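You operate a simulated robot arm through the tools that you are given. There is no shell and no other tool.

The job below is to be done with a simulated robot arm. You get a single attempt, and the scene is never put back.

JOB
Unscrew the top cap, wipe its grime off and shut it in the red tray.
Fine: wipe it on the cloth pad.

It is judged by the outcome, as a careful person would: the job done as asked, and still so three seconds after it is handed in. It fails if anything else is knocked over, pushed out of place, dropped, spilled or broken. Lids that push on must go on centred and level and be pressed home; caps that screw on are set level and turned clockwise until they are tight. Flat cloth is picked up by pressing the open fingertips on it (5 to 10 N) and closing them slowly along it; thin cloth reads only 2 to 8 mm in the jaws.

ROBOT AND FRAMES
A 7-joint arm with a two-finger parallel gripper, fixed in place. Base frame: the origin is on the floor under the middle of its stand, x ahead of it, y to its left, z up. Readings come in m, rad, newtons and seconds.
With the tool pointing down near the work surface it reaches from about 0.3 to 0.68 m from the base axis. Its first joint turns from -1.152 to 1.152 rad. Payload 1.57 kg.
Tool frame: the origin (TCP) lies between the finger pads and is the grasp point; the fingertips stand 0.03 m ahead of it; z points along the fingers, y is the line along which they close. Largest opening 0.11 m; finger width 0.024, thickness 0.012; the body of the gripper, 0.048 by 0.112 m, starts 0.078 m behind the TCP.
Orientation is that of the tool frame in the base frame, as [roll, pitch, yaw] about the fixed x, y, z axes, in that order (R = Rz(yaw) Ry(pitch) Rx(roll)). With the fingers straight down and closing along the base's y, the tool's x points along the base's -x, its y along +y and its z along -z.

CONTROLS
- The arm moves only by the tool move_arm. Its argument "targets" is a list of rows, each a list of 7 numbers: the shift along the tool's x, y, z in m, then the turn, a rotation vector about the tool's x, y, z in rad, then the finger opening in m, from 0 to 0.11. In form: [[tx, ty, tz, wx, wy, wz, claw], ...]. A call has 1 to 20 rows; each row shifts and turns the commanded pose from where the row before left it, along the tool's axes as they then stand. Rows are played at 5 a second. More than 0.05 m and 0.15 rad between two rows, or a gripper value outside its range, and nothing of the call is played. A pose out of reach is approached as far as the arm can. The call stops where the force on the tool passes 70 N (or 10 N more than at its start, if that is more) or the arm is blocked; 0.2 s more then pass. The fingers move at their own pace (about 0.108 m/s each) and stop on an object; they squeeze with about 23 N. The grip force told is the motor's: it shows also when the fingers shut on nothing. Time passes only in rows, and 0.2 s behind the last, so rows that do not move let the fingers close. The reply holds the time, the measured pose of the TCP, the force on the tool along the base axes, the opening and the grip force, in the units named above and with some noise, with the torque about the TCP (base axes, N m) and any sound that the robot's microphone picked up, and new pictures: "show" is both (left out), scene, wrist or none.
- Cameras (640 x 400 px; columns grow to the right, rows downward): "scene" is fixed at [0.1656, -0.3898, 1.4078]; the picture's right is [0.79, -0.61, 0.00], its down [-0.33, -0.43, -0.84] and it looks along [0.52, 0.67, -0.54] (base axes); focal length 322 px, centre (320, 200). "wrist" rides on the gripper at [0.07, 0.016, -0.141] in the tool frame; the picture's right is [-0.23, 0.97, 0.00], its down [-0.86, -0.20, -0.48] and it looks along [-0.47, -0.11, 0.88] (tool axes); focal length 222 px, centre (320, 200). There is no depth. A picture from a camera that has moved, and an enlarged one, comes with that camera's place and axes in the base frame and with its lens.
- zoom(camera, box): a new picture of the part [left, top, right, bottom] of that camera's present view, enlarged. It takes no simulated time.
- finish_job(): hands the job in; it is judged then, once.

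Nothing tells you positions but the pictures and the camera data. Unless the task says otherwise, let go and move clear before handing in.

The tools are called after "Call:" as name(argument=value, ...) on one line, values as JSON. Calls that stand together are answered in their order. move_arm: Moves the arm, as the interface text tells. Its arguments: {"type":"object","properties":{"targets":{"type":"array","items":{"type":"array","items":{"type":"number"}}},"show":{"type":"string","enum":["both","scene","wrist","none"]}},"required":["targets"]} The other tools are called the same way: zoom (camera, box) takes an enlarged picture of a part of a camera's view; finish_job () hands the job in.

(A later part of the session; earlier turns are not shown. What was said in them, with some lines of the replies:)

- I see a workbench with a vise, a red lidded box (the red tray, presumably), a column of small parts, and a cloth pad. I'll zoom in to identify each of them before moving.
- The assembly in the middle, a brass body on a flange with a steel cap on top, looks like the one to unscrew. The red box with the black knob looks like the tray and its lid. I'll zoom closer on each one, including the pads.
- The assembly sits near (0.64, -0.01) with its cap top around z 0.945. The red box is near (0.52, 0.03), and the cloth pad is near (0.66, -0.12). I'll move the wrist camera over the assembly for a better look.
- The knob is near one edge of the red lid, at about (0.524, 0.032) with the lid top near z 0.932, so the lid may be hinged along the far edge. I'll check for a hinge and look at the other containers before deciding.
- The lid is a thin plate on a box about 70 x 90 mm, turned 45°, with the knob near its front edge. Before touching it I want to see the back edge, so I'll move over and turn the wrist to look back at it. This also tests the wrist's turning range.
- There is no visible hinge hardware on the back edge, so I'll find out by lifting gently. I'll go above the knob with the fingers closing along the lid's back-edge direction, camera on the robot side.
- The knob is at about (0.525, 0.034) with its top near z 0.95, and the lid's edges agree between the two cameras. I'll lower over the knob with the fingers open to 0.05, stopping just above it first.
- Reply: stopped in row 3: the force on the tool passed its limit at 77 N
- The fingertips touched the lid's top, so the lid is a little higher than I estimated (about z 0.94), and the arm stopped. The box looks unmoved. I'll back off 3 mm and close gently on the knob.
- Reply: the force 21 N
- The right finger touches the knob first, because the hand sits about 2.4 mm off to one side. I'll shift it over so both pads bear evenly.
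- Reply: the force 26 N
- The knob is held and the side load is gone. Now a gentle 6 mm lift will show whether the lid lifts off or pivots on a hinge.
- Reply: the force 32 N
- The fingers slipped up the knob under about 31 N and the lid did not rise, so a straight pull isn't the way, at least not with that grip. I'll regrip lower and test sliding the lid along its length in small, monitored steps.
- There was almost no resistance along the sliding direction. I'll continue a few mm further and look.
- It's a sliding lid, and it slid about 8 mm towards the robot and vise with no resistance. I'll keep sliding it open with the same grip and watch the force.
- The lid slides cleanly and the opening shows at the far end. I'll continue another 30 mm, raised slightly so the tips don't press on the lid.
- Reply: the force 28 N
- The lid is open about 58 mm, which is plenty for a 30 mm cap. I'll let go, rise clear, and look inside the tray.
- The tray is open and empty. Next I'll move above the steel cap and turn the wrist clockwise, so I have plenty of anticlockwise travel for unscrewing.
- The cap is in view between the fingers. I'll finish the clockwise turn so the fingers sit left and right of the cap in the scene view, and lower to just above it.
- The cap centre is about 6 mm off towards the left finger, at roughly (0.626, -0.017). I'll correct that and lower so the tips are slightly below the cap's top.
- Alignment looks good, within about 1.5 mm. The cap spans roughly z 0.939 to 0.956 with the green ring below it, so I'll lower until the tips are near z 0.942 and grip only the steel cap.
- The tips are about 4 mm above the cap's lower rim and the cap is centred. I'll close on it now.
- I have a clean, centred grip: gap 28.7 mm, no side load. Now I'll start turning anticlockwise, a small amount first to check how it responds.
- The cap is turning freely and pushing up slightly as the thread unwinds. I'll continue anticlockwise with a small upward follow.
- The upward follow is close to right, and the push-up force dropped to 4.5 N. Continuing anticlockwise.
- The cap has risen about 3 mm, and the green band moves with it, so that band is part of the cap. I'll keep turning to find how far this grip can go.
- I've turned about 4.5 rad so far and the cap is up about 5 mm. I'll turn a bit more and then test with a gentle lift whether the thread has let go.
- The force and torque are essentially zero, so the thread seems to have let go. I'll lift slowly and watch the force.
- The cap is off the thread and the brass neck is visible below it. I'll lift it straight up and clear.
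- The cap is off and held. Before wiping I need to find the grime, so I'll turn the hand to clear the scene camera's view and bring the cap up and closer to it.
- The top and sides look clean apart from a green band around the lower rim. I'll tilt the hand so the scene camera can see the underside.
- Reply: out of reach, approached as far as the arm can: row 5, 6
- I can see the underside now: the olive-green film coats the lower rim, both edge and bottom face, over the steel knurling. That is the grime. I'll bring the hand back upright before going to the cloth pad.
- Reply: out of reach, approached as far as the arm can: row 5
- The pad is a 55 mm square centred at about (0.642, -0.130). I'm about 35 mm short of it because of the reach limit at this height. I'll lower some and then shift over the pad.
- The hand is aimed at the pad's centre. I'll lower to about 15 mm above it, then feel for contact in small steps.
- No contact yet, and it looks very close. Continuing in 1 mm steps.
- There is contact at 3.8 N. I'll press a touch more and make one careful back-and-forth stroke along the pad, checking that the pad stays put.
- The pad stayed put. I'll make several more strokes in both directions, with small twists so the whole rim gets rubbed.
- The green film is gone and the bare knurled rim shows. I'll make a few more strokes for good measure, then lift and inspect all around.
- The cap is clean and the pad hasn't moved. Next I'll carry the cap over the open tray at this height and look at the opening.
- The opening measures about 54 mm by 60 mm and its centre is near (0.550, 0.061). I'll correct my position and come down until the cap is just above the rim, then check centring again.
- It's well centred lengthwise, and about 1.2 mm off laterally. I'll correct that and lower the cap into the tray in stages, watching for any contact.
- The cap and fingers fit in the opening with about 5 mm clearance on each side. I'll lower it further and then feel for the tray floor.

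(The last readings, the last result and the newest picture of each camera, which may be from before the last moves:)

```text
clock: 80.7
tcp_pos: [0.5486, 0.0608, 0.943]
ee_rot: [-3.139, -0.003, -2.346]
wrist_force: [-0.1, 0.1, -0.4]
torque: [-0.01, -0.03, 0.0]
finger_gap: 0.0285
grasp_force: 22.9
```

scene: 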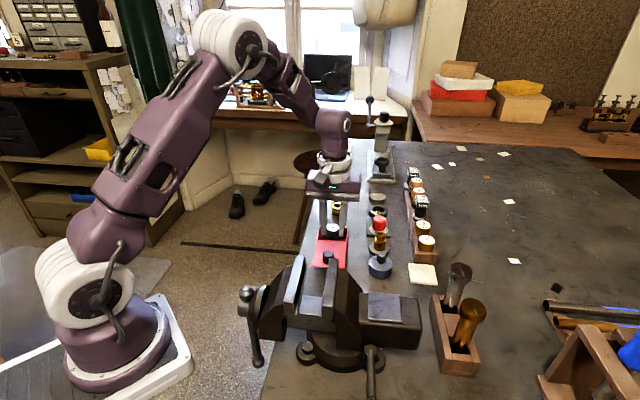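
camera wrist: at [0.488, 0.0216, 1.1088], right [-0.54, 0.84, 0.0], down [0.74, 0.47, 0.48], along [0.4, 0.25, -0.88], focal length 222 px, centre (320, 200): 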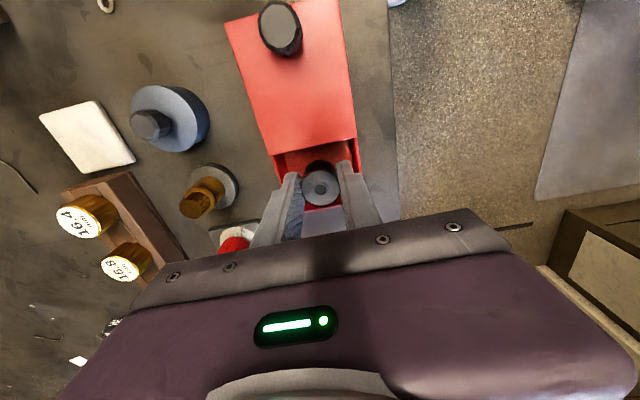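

Call:
move_arm(targets=[[0, 0, 0.001, 0, 0, 0, 0.02], [0, 0, 0.001, 0, 0, 0, 0.02], [0, 0, 0, 0, 0, 0, 0.02]], show="none")

Call:
zoom(camera="scene", box=[305, 205, 361, 255])

Call:
zoom(camera="wrist", box=[240, 100, 400, 220])

```text
clock: 81.5
tcp_pos: [0.5483, 0.0608, 0.9415]
ee_rot: [-3.139, -0.002, -2.347]
wrist_force: [-0.1, -0.3, -0.8]
torque: [0.0, 0.0, 0.01]
finger_gap: 0.0288
grasp_force: 23.4
```

```text
8.00 times, centred on (333, 230) of scene
camera zoom: at [0.1656, -0.3898, 1.4078], right [0.79, -0.61, 0.0], down [-0.33, -0.43, -0.84], along [0.52, 0.67, -0.54], focal length 2577 px, centre (216, -40)
```

zoom: 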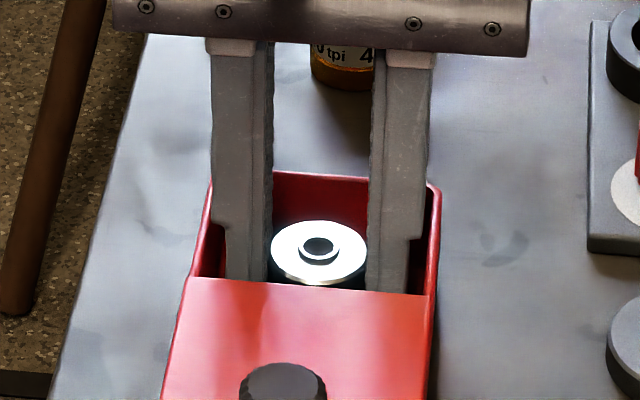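

```text
3.33 times, centred on (320, 160) of wrist
camera zoom: at [0.4884, 0.0212, 1.083], right [-0.54, 0.84, 0.0], down [0.74, 0.47, 0.48], along [0.4, 0.25, -0.88], focal length 740 px, centre (320, 333)
```

zoom: 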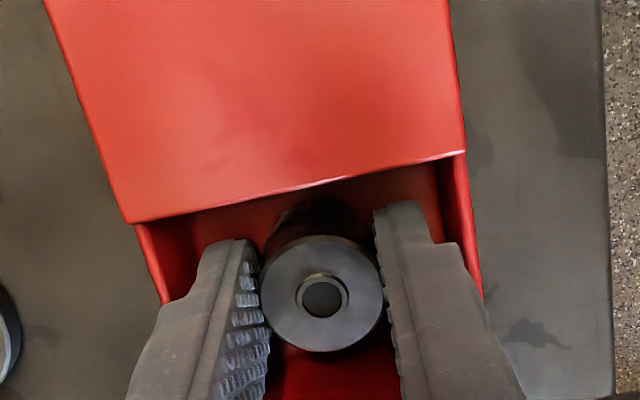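

No floor contact yet, but the wider part of the fingers is now close to the rim, so I won't go deeper. The cap is only a few mm above the floor. I'll open the fingers slightly and let it settle.

Call:
move_arm(targets=[[0, 0, 0, 0, 0, 0, 0.029], [0, 0, 0, 0, 0, 0, 0.0295], [0, 0, 0, 0, 0, 0, 0.03], [0, 0, 0, 0, 0, 0, 0.0305], [0, 0, 0, 0, 0, 0, 0.031], [0, 0, 0, 0, 0, 0, 0.031]], show="none")

Call:
zoom(camera="scene", box=[305, 205, 361, 255])

Call:
zoom(camera="wrist", box=[240, 100, 400, 220])

```text
clock: 82.9
tcp_pos: [0.5488, 0.0592, 0.941]
ee_rot: [-3.138, -0.003, -2.344]
wrist_force: [-0.8, -0.4, -0.2]
torque: [-0.02, -0.01, 0.0]
finger_gap: 0.031
grasp_force: 0.0
```

```text
8.00 times, centred on (333, 230) of scene
camera zoom: at [0.1656, -0.3898, 1.4078], right [0.79, -0.61, 0.0], down [-0.33, -0.43, -0.84], along [0.52, 0.67, -0.54], focal length 2577 px, centre (216, -40)
```

zoom: 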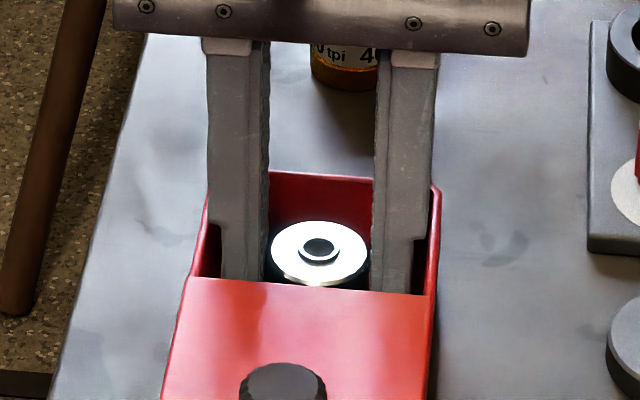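

```text
3.33 times, centred on (320, 160) of wrist
camera zoom: at [0.4884, 0.0212, 1.0831], right [-0.54, 0.84, 0.0], down [0.74, 0.47, 0.48], along [0.4, 0.25, -0.88], focal length 740 px, centre (320, 333)
```

zoom: 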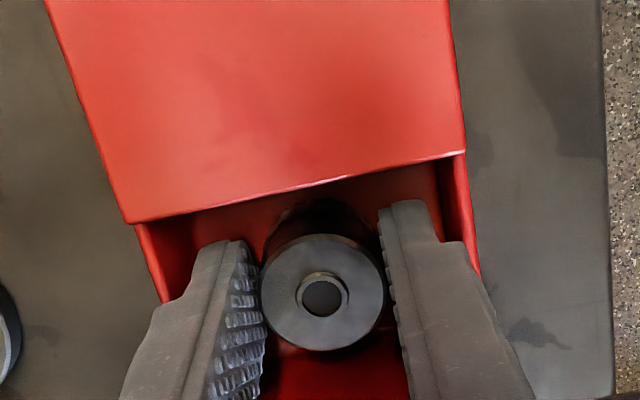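

The cap is released and resting on the tray floor, having barely moved. I'll open a hair more and rise straight up slowly at first.

Call:
move_arm(targets=[[0, 0, 0, 0, 0, 0, 0.033], [0, 0, -0.004, 0, 0, 0, 0.033], [0, 0, -0.006, 0, 0, 0, 0.033], [0, 0, -0.01, 0, 0, 0, 0.033], [0, 0, -0.02, 0, 0, 0, 0.033], [0, 0, -0.03, 0, 0, 0, 0.033], [0, 0, -0.03, 0, 0, 0, 0.033], [0, 0, 0, 0, 0, 0, 0.033]])

Call:
zoom(camera="scene", box=[300, 195, 370, 265])

Call:
zoom(camera="wrist", box=[240, 80, 400, 220])

```text
clock: 84.7
tcp_pos: [0.5486, 0.0614, 1.0413]
ee_rot: [-3.14, -0.003, -2.346]
wrist_force: [0.3, 0.3, 0.6]
torque: [0.01, 0.0, 0.0]
finger_gap: 0.0332
grasp_force: 0.1
camera wrist: at [0.4884, 0.0224, 1.1828], right [-0.54, 0.84, 0.0], down [0.74, 0.47, 0.48], along [0.4, 0.25, -0.88], focal length 222 px, centre (320, 200)
```

scene: 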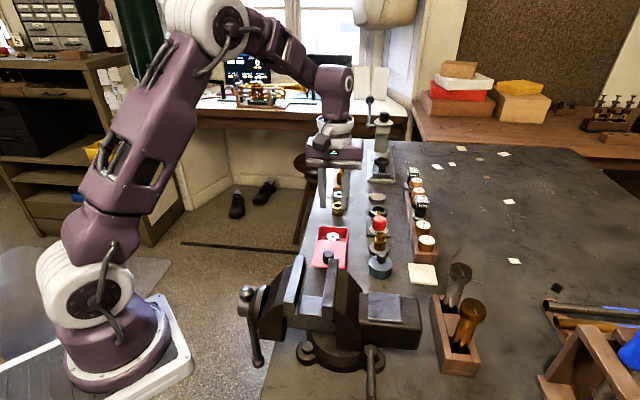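
wrist: 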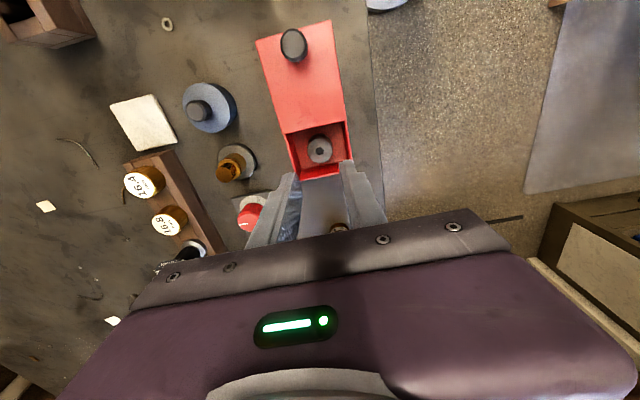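

```text
5.71 times, centred on (335, 230) of scene
camera zoom: at [0.1656, -0.3898, 1.4078], right [0.79, -0.61, 0.0], down [-0.33, -0.43, -0.84], along [0.52, 0.67, -0.54], focal length 1841 px, centre (234, 29)
```

zoom: 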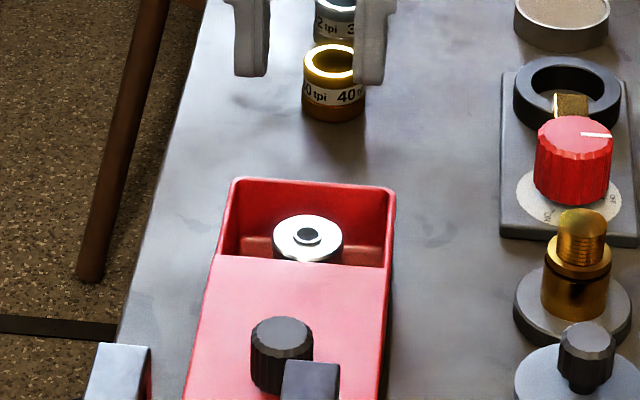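

```text
2.86 times, centred on (320, 150) of wrist
camera zoom: at [0.4884, 0.0224, 1.1828], right [-0.54, 0.84, 0.0], down [0.74, 0.47, 0.48], along [0.4, 0.25, -0.88], focal length 635 px, centre (320, 343)
```

zoom: 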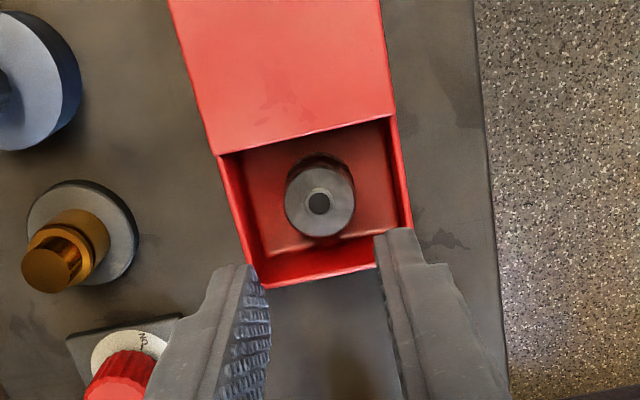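

The cap sits upright in the tray, below the rim. Now I'll go back to the lid's knob to slide it shut.

Call:
move_arm(targets=[[0.0314, 0, 0, 0, 0, -0.0, 0.04], [0.0314, 0, 0, 0, 0, 0, 0.04], [0.0314, 0, 0, 0, 0, 0, 0.04], [0, 0, 0.02, 0, 0, 0.014, 0.04], [0, 0, 0.02, 0, 0, 0, 0.04], [0, 0, 0.013, 0, 0, 0, 0.04], [0, 0, 0, 0, 0, 0, 0.04]])

Call:
zoom(camera="wrist", box=[240, 100, 400, 220])

Call:
zoom(camera="scene", box=[290, 195, 370, 275])

```text
clock: 86.3
tcp_pos: [0.4816, -0.0077, 0.988]
ee_rot: [-3.139, -0.004, -2.359]
wrist_force: [-0.6, -0.2, -0.6]
torque: [-0.04, -0.03, 0.02]
finger_gap: 0.04
grasp_force: 0.1
camera wrist: at [0.4215, -0.0449, 1.13], right [-0.52, 0.85, 0.0], down [0.75, 0.46, 0.48], along [0.41, 0.25, -0.88], focal length 222 px, centre (320, 200)
```

scene: 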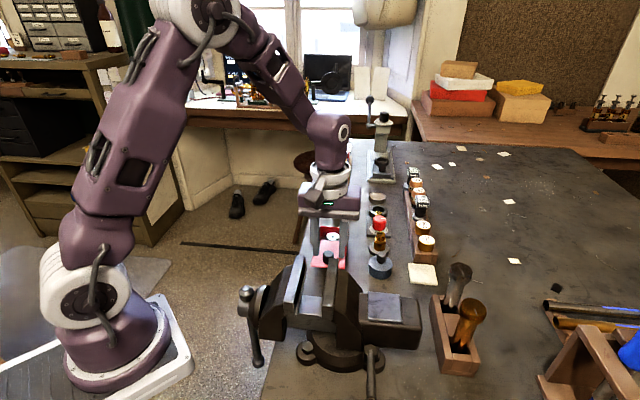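
wrist: 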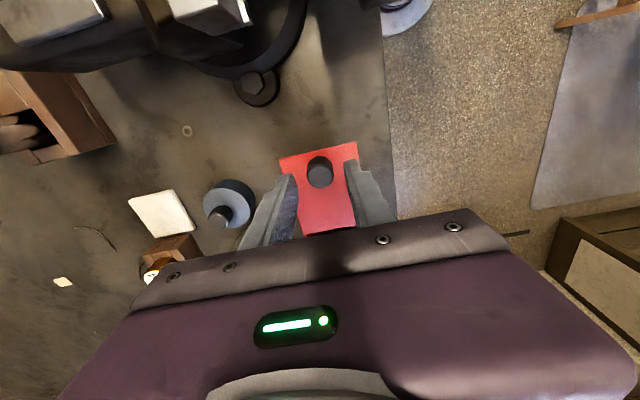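

```text
3.33 times, centred on (320, 160) of wrist
camera zoom: at [0.4215, -0.0449, 1.13], right [-0.52, 0.85, 0.0], down [0.75, 0.46, 0.48], along [0.41, 0.25, -0.88], focal length 740 px, centre (320, 333)
```

zoom: 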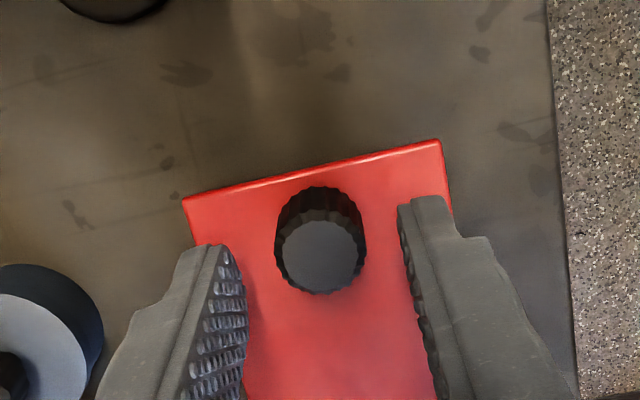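

```text
5.00 times, centred on (330, 235) of scene
camera zoom: at [0.1656, -0.3898, 1.4078], right [0.79, -0.61, 0.0], down [-0.33, -0.43, -0.84], along [0.52, 0.67, -0.54], focal length 1611 px, centre (270, 25)
```

zoom: 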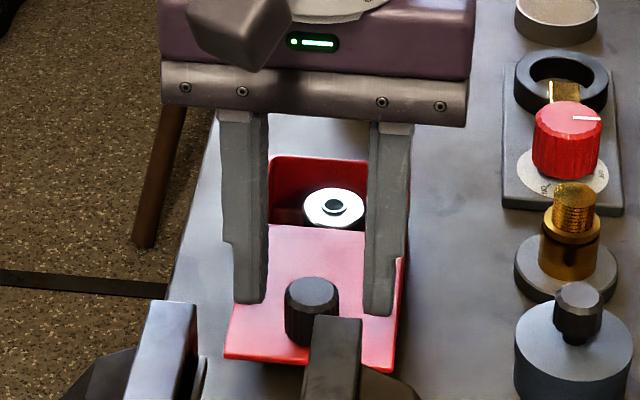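

Call:
move_arm(targets=[[0, 0, 0.005, 0, 0, 0, 0.04], [0, 0, 0.005, 0, 0, 0, 0.04], [0, 0, 0.004, 0, 0, 0, 0.04], [0, 0, 0, 0, 0, 0, 0.04]], show="none")

Call:
move_arm(targets=[[0, 0, 0, 0, 0, 0, 0.03], [0, 0, 0, 0, 0, 0, 0.025], [0, 0, 0, 0, 0, 0, 0.02], [0, 0, 0, 0, 0, 0, 0.015], [0, 0, 0, 0, 0, 0, 0.015]], show="none")

```text
clock: 87.3
tcp_pos: [0.4812, -0.0076, 0.9742]
ee_rot: [-3.138, -0.004, -2.36]
wrist_force: [-0.1, -0.7, 0.0]
torque: [0.01, 0.01, 0.0]
finger_gap: 0.04
grasp_force: 0.0
```

```text
clock: 88.5
tcp_pos: [0.4824, -0.0059, 0.9734]
ee_rot: [-3.141, -0.004, -2.36]
wrist_force: [-5.5, 6.8, 0.3]
torque: [0.13, 0.24, -0.01]
finger_gap: 0.023
grasp_force: 4.4
```

Call:
move_arm(targets=[[0, 0.001, 0, 0, 0, 0, 0.01], [0, 0, 0, 0, 0, 0, 0.01], [0, 0, 0, 0, 0, 0, 0.01]], show="none")

```text
clock: 89.3
tcp_pos: [0.4806, -0.0061, 0.9759]
ee_rot: [-3.14, -0.002, -2.36]
wrist_force: [-4.5, 4.0, -7.2]
torque: [0.44, 0.35, -0.03]
finger_gap: 0.0216
grasp_force: 34.4
```

Both pads are gripping the knob. I'll slide the lid closed for most of its travel, then feel for the end stop.

Call:
move_arm(targets=[[-0.005, 0.0005, 0.0005, 0, 0, 0, 0.01], [-0.005, 0, 0, 0, 0, 0, 0.01], [-0.005, 0, 0, 0, 0, 0, 0.01], [-0.005, 0, 0, 0, 0, 0, 0.01], [-0.005, 0, 0, 0, 0, 0, 0.01], [0, 0, 0, 0, 0, 0, 0.01]])

Call:
zoom(camera="scene", box=[290, 195, 370, 275])

```text
clock: 90.7
tcp_pos: [0.4992, 0.0107, 0.9741]
ee_rot: [-3.141, -0.003, -2.361]
wrist_force: [-2.0, 2.8, 11.9]
torque: [-0.13, 0.88, -0.05]
finger_gap: 0.0216
grasp_force: 34.0
camera wrist: at [0.4388, -0.0264, 1.116], right [-0.52, 0.85, 0.0], down [0.75, 0.46, 0.48], along [0.41, 0.25, -0.88], focal length 222 px, centre (320, 200)
```

scene: 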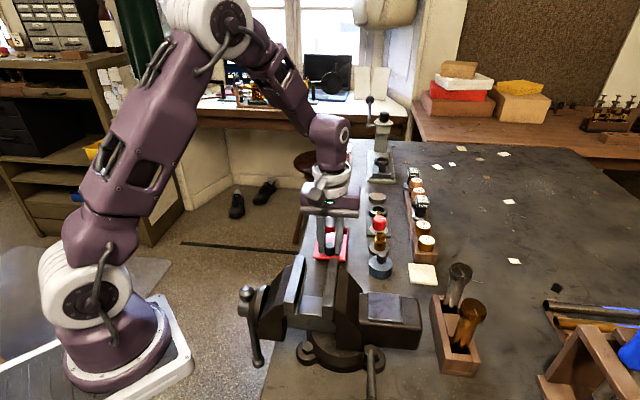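
wrist: 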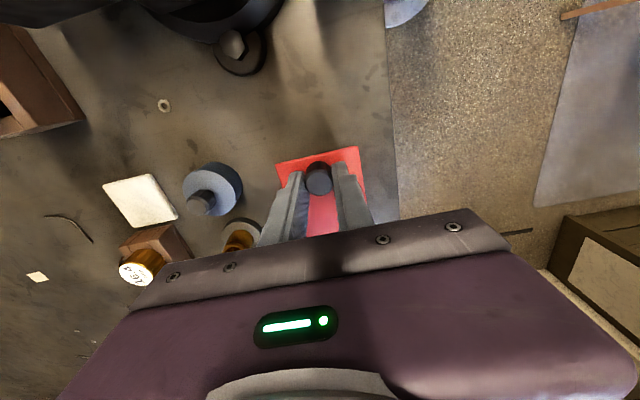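

```text
5.00 times, centred on (330, 235) of scene
camera zoom: at [0.1654, -0.3897, 1.4078], right [0.79, -0.61, 0.0], down [-0.33, -0.43, -0.84], along [0.52, 0.67, -0.54], focal length 1611 px, centre (270, 25)
```

zoom: 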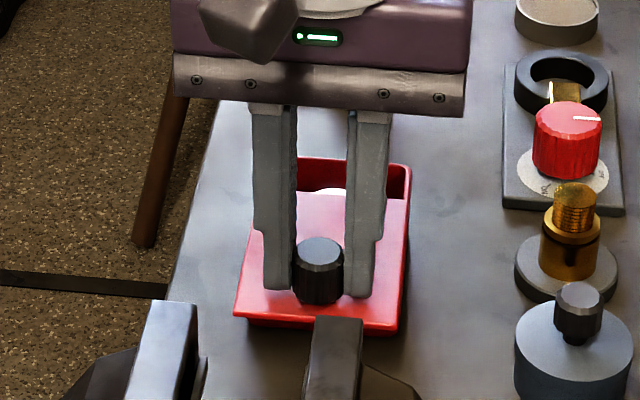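

The lid is sliding smoothly over the cap. Continuing.

Call:
move_arm(targets=[[-0.005, 0, -0.0006, 0, 0, 0, 0.01], [-0.005, 0, 0, 0, 0, 0, 0.01], [-0.005, 0, 0, 0, 0, 0, 0.01], [-0.005, 0, 0, 0, 0, 0, 0.01], [-0.005, 0, 0, 0, 0, 0, 0.01], [-0.003, 0, 0, 0, 0, 0, 0.01], [0, 0, 0, 0, 0, 0, 0.01]])

Call:
zoom(camera="scene", box=[290, 195, 370, 275])

Call:
zoom(camera="wrist", box=[240, 100, 400, 220])

```text
clock: 92.3
tcp_pos: [0.5192, 0.0317, 0.9739]
ee_rot: [3.142, -0.003, -2.36]
wrist_force: [4.1, -4.3, -6.1]
torque: [-0.03, 0.48, 0.0]
finger_gap: 0.0213
grasp_force: 34.5
camera wrist: at [0.4587, -0.0067, 1.1162], right [-0.52, 0.85, 0.0], down [0.75, 0.46, 0.48], along [0.41, 0.25, -0.88], focal length 222 px, centre (320, 200)
```

scene: 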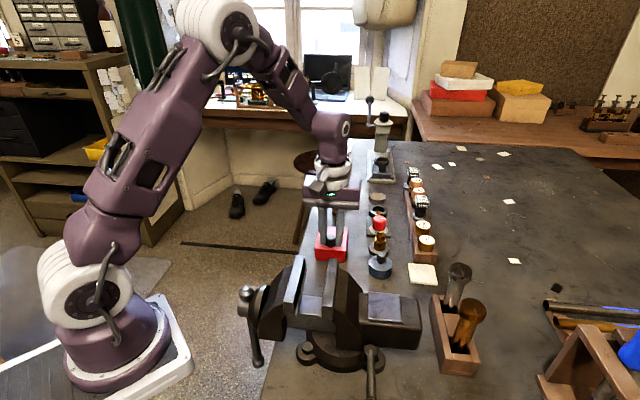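
wrist: 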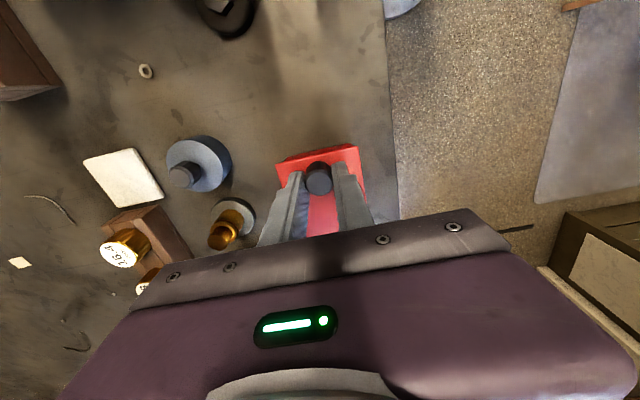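

```text
5.00 times, centred on (330, 235) of scene
camera zoom: at [0.1658, -0.3899, 1.4077], right [0.79, -0.61, 0.0], down [-0.33, -0.43, -0.84], along [0.51, 0.67, -0.54], focal length 1611 px, centre (270, 25)
```

zoom: 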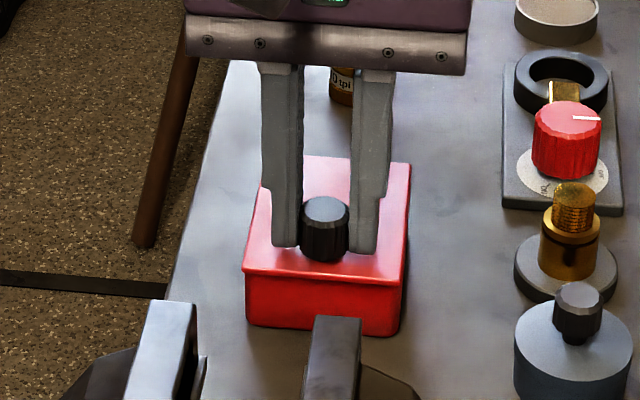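

```text
3.33 times, centred on (320, 160) of wrist
camera zoom: at [0.4587, -0.0067, 1.1162], right [-0.52, 0.85, 0.0], down [0.75, 0.46, 0.48], along [0.41, 0.25, -0.88], focal length 740 px, centre (320, 333)
```

zoom: 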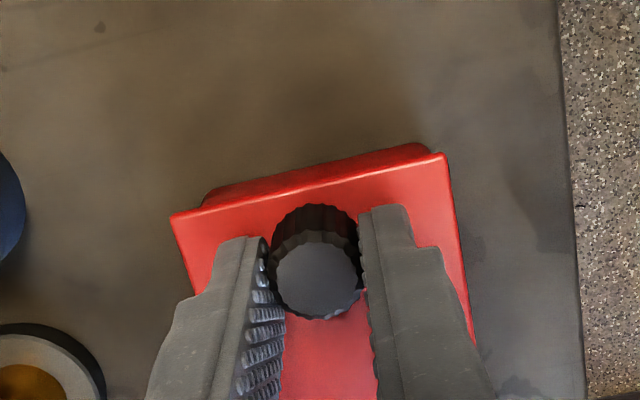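

About 4–6 mm remain. I'll close the last bit in small steps and feel for the stop.

Call:
move_arm(targets=[[-0.002, -0.0004, 0.0003, 0, 0, 0, 0.01], [-0.0015, 0, 0, 0, 0, 0, 0.01], [0, 0, 0, 0, 0, 0, 0.01]], show="none")

Call:
move_arm(targets=[[-0.001, 0, 0, 0, 0, 0, 0.01], [-0.001, 0, 0, 0, 0, 0, 0.01], [0, 0, 0, 0, 0, 0, 0.01]], show="none")

```text
clock: 93.1
tcp_pos: [0.5218, 0.0342, 0.9735]
ee_rot: [-3.141, -0.003, -2.36]
wrist_force: [-0.8, 0.5, 1.3]
torque: [-0.07, 0.71, -0.02]
finger_gap: 0.0213
grasp_force: 35.1
```

```text
clock: 93.9
tcp_pos: [0.5231, 0.036, 0.9736]
ee_rot: [-3.141, -0.004, -2.359]
wrist_force: [-4.4, 3.4, 6.6]
torque: [0.14, 0.56, -0.04]
finger_gap: 0.0214
grasp_force: 34.7
```

Call:
move_arm(targets=[[-0.001, 0.0003, 0, 0, 0, 0, 0.01], [-0.001, 0, 0, 0, 0, 0, 0.01], [0, 0, 0, 0, 0, 0, 0.01]])

Call:
zoom(camera="scene", box=[300, 210, 364, 270])

Call:
zoom(camera="wrist", box=[240, 100, 400, 220])

```text
clock: 94.7
tcp_pos: [0.523, 0.0359, 0.9752]
ee_rot: [3.141, -0.007, -2.362]
wrist_force: [-13.8, -9.2, 8.8]
torque: [0.1, 0.61, -0.17]
finger_gap: 0.0215
grasp_force: 34.4
camera wrist: at [0.4633, -0.0022, 1.1163], right [-0.52, 0.85, 0.0], down [0.75, 0.46, 0.47], along [0.4, 0.25, -0.88], focal length 222 px, centre (320, 200)
```

scene: 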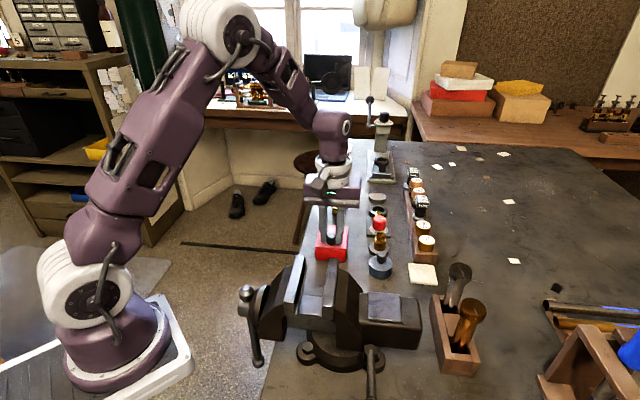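
wrist: 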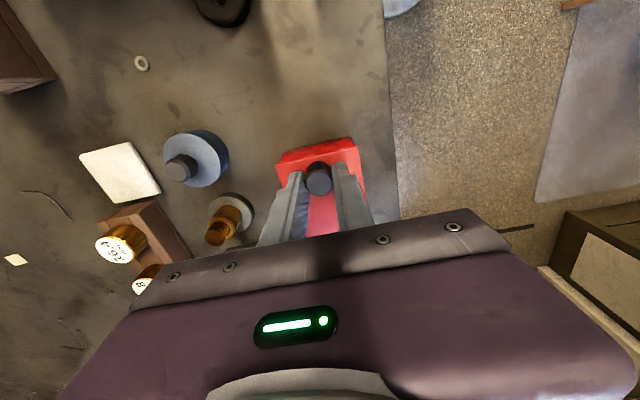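

```text
6.67 times, centred on (332, 240) of scene
camera zoom: at [0.1651, -0.3901, 1.4078], right [0.79, -0.61, 0.0], down [-0.33, -0.42, -0.84], along [0.52, 0.67, -0.54], focal length 2147 px, centre (240, -67)
```

zoom: 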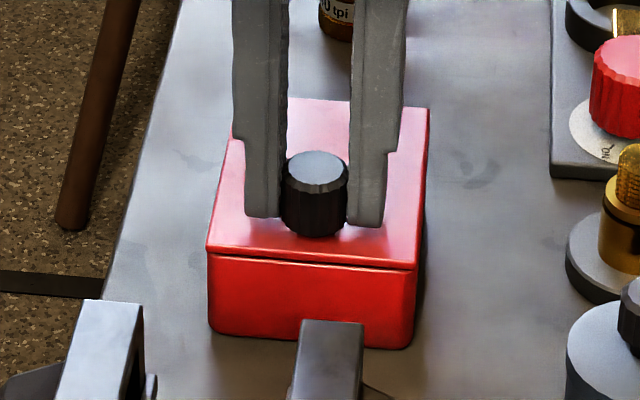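

```text
3.33 times, centred on (320, 160) of wrist
camera zoom: at [0.4633, -0.0022, 1.1163], right [-0.52, 0.85, 0.0], down [0.75, 0.46, 0.47], along [0.4, 0.25, -0.88], focal length 740 px, centre (320, 333)
```

zoom: 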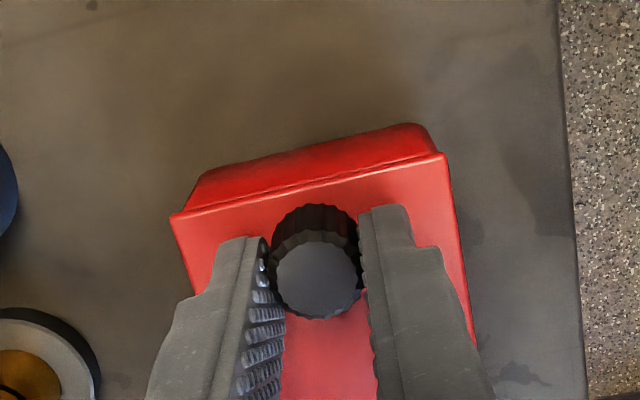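

The lid hit its stop with a 16 N push and no more movement, and it matches its original position. I'll unload, release, and rise clear.

Call:
move_arm(targets=[[0.0012, 0, 0.0, 0, 0, 0, 0.01], [0, 0, 0, 0, 0, 0, 0.03], [0, 0, 0, 0, 0, 0, 0.04], [0, 0, -0.01, 0, 0, 0, 0.04], [0, 0, -0.03, 0, 0, 0, 0.04], [0, 0, -0.04, 0, 0, 0, 0.04], [0, 0, -0.04, 0, 0, 0, 0.04], [0.03, 0, -0.03, 0, 0, 0, 0.04], [0, 0, 0, 0, 0, 0, 0.04]])

Call:
zoom(camera="scene", box=[300, 210, 364, 270])

Call:
zoom(camera="scene", box=[300, 180, 460, 290])

Call:
zoom(camera="wrist", box=[240, 80, 400, 220])

```text
clock: 96.7
tcp_pos: [0.5023, 0.0137, 1.1244]
ee_rot: [-3.14, -0.004, -2.36]
wrist_force: [0.0, -0.7, -0.1]
torque: [0.0, -0.03, -0.01]
finger_gap: 0.0399
grasp_force: 0.0
camera wrist: at [0.4419, -0.0227, 1.2656], right [-0.52, 0.85, 0.0], down [0.75, 0.46, 0.48], along [0.41, 0.25, -0.88], focal length 222 px, centre (320, 200)
```

scene: 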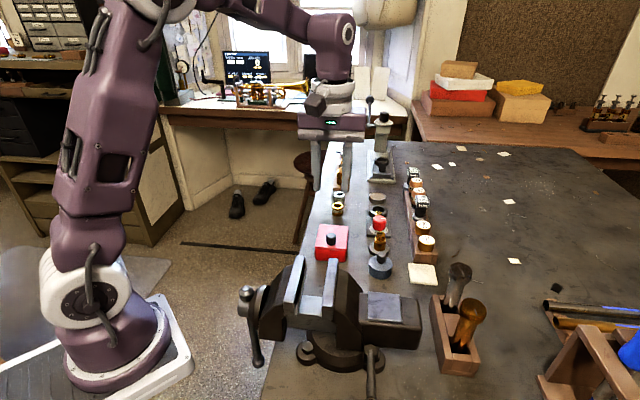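
wrist: 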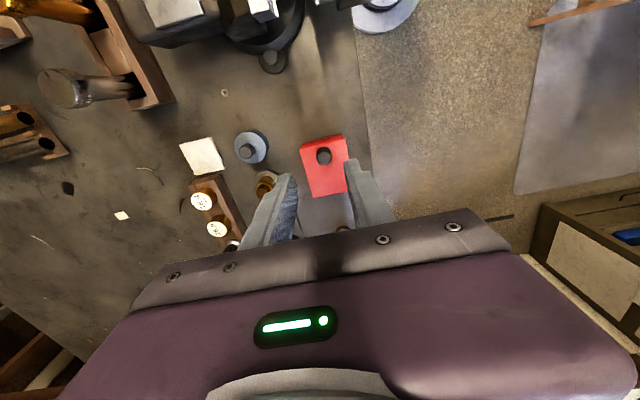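

```text
6.67 times, centred on (332, 240) of scene
camera zoom: at [0.1656, -0.3898, 1.4078], right [0.79, -0.61, 0.0], down [-0.33, -0.43, -0.84], along [0.52, 0.67, -0.54], focal length 2147 px, centre (240, -67)
```

zoom: 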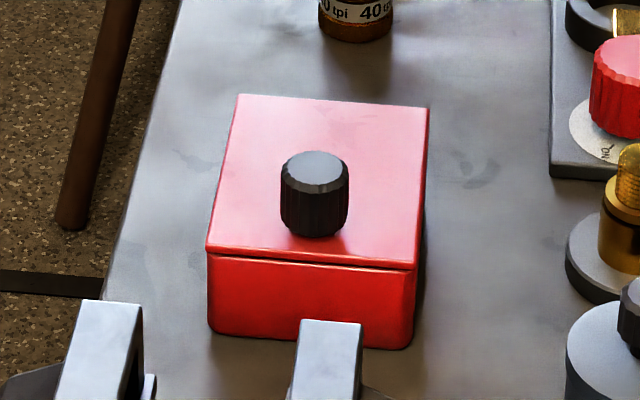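

```text
3.64 times, centred on (380, 235) of scene
camera zoom: at [0.1656, -0.3898, 1.4078], right [0.79, -0.61, 0.0], down [-0.33, -0.43, -0.84], along [0.52, 0.67, -0.54], focal length 1171 px, centre (102, 73)
```

zoom: 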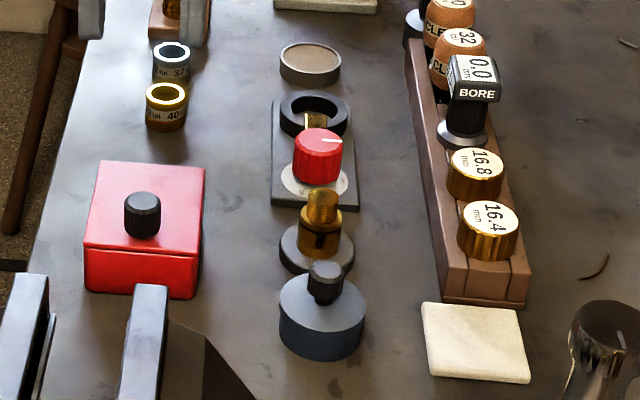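

```text
2.86 times, centred on (320, 150) of wrist
camera zoom: at [0.4419, -0.0227, 1.2656], right [-0.52, 0.85, 0.0], down [0.75, 0.46, 0.48], along [0.41, 0.25, -0.88], focal length 635 px, centre (320, 343)
```

zoom: 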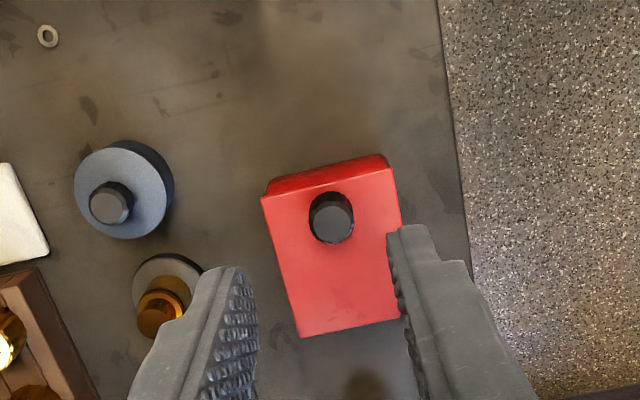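

The job looks complete. The lid is back exactly where it started and hard against its stop, with the cap inside. The green film was gone from the side of the cap I could see after wiping; I didn't view the far side. The pad, brass body and other parts are where they began, and the gripper is empty and clear, so I'm handing it in.

Call:
finish_job()

```text
The job is handed in.
```

I unscrewed the steel top cap, wiped it on the cloth pad and shut it in the red tray, then handed the job in. No result came back.

- **Unscrewing:** the cap came free after about 5 rad of anticlockwise turning. The brass body stayed in place.
- **Wiping:** the grime was a green film around the cap's lower rim. After several strokes on the pad it was gone from the side both cameras could see. I did not view the far side afterwards. The strokes rubbed the whole bottom edge, so I expect that side is clean too.
- **Shutting in the tray:** the tray has a sliding lid. I slid it open and set the cap upright inside. I then slid the lid back until it hit its stop, and it lines up with where it started.
- **One bump:** early on, the fingertips pressed on the tray lid at about 77 N before the arm stopped. The tray did not move and shows no damage.

Everything else near the work looked undisturbed in the final pictures. The gripper was empty and clear when I handed in.
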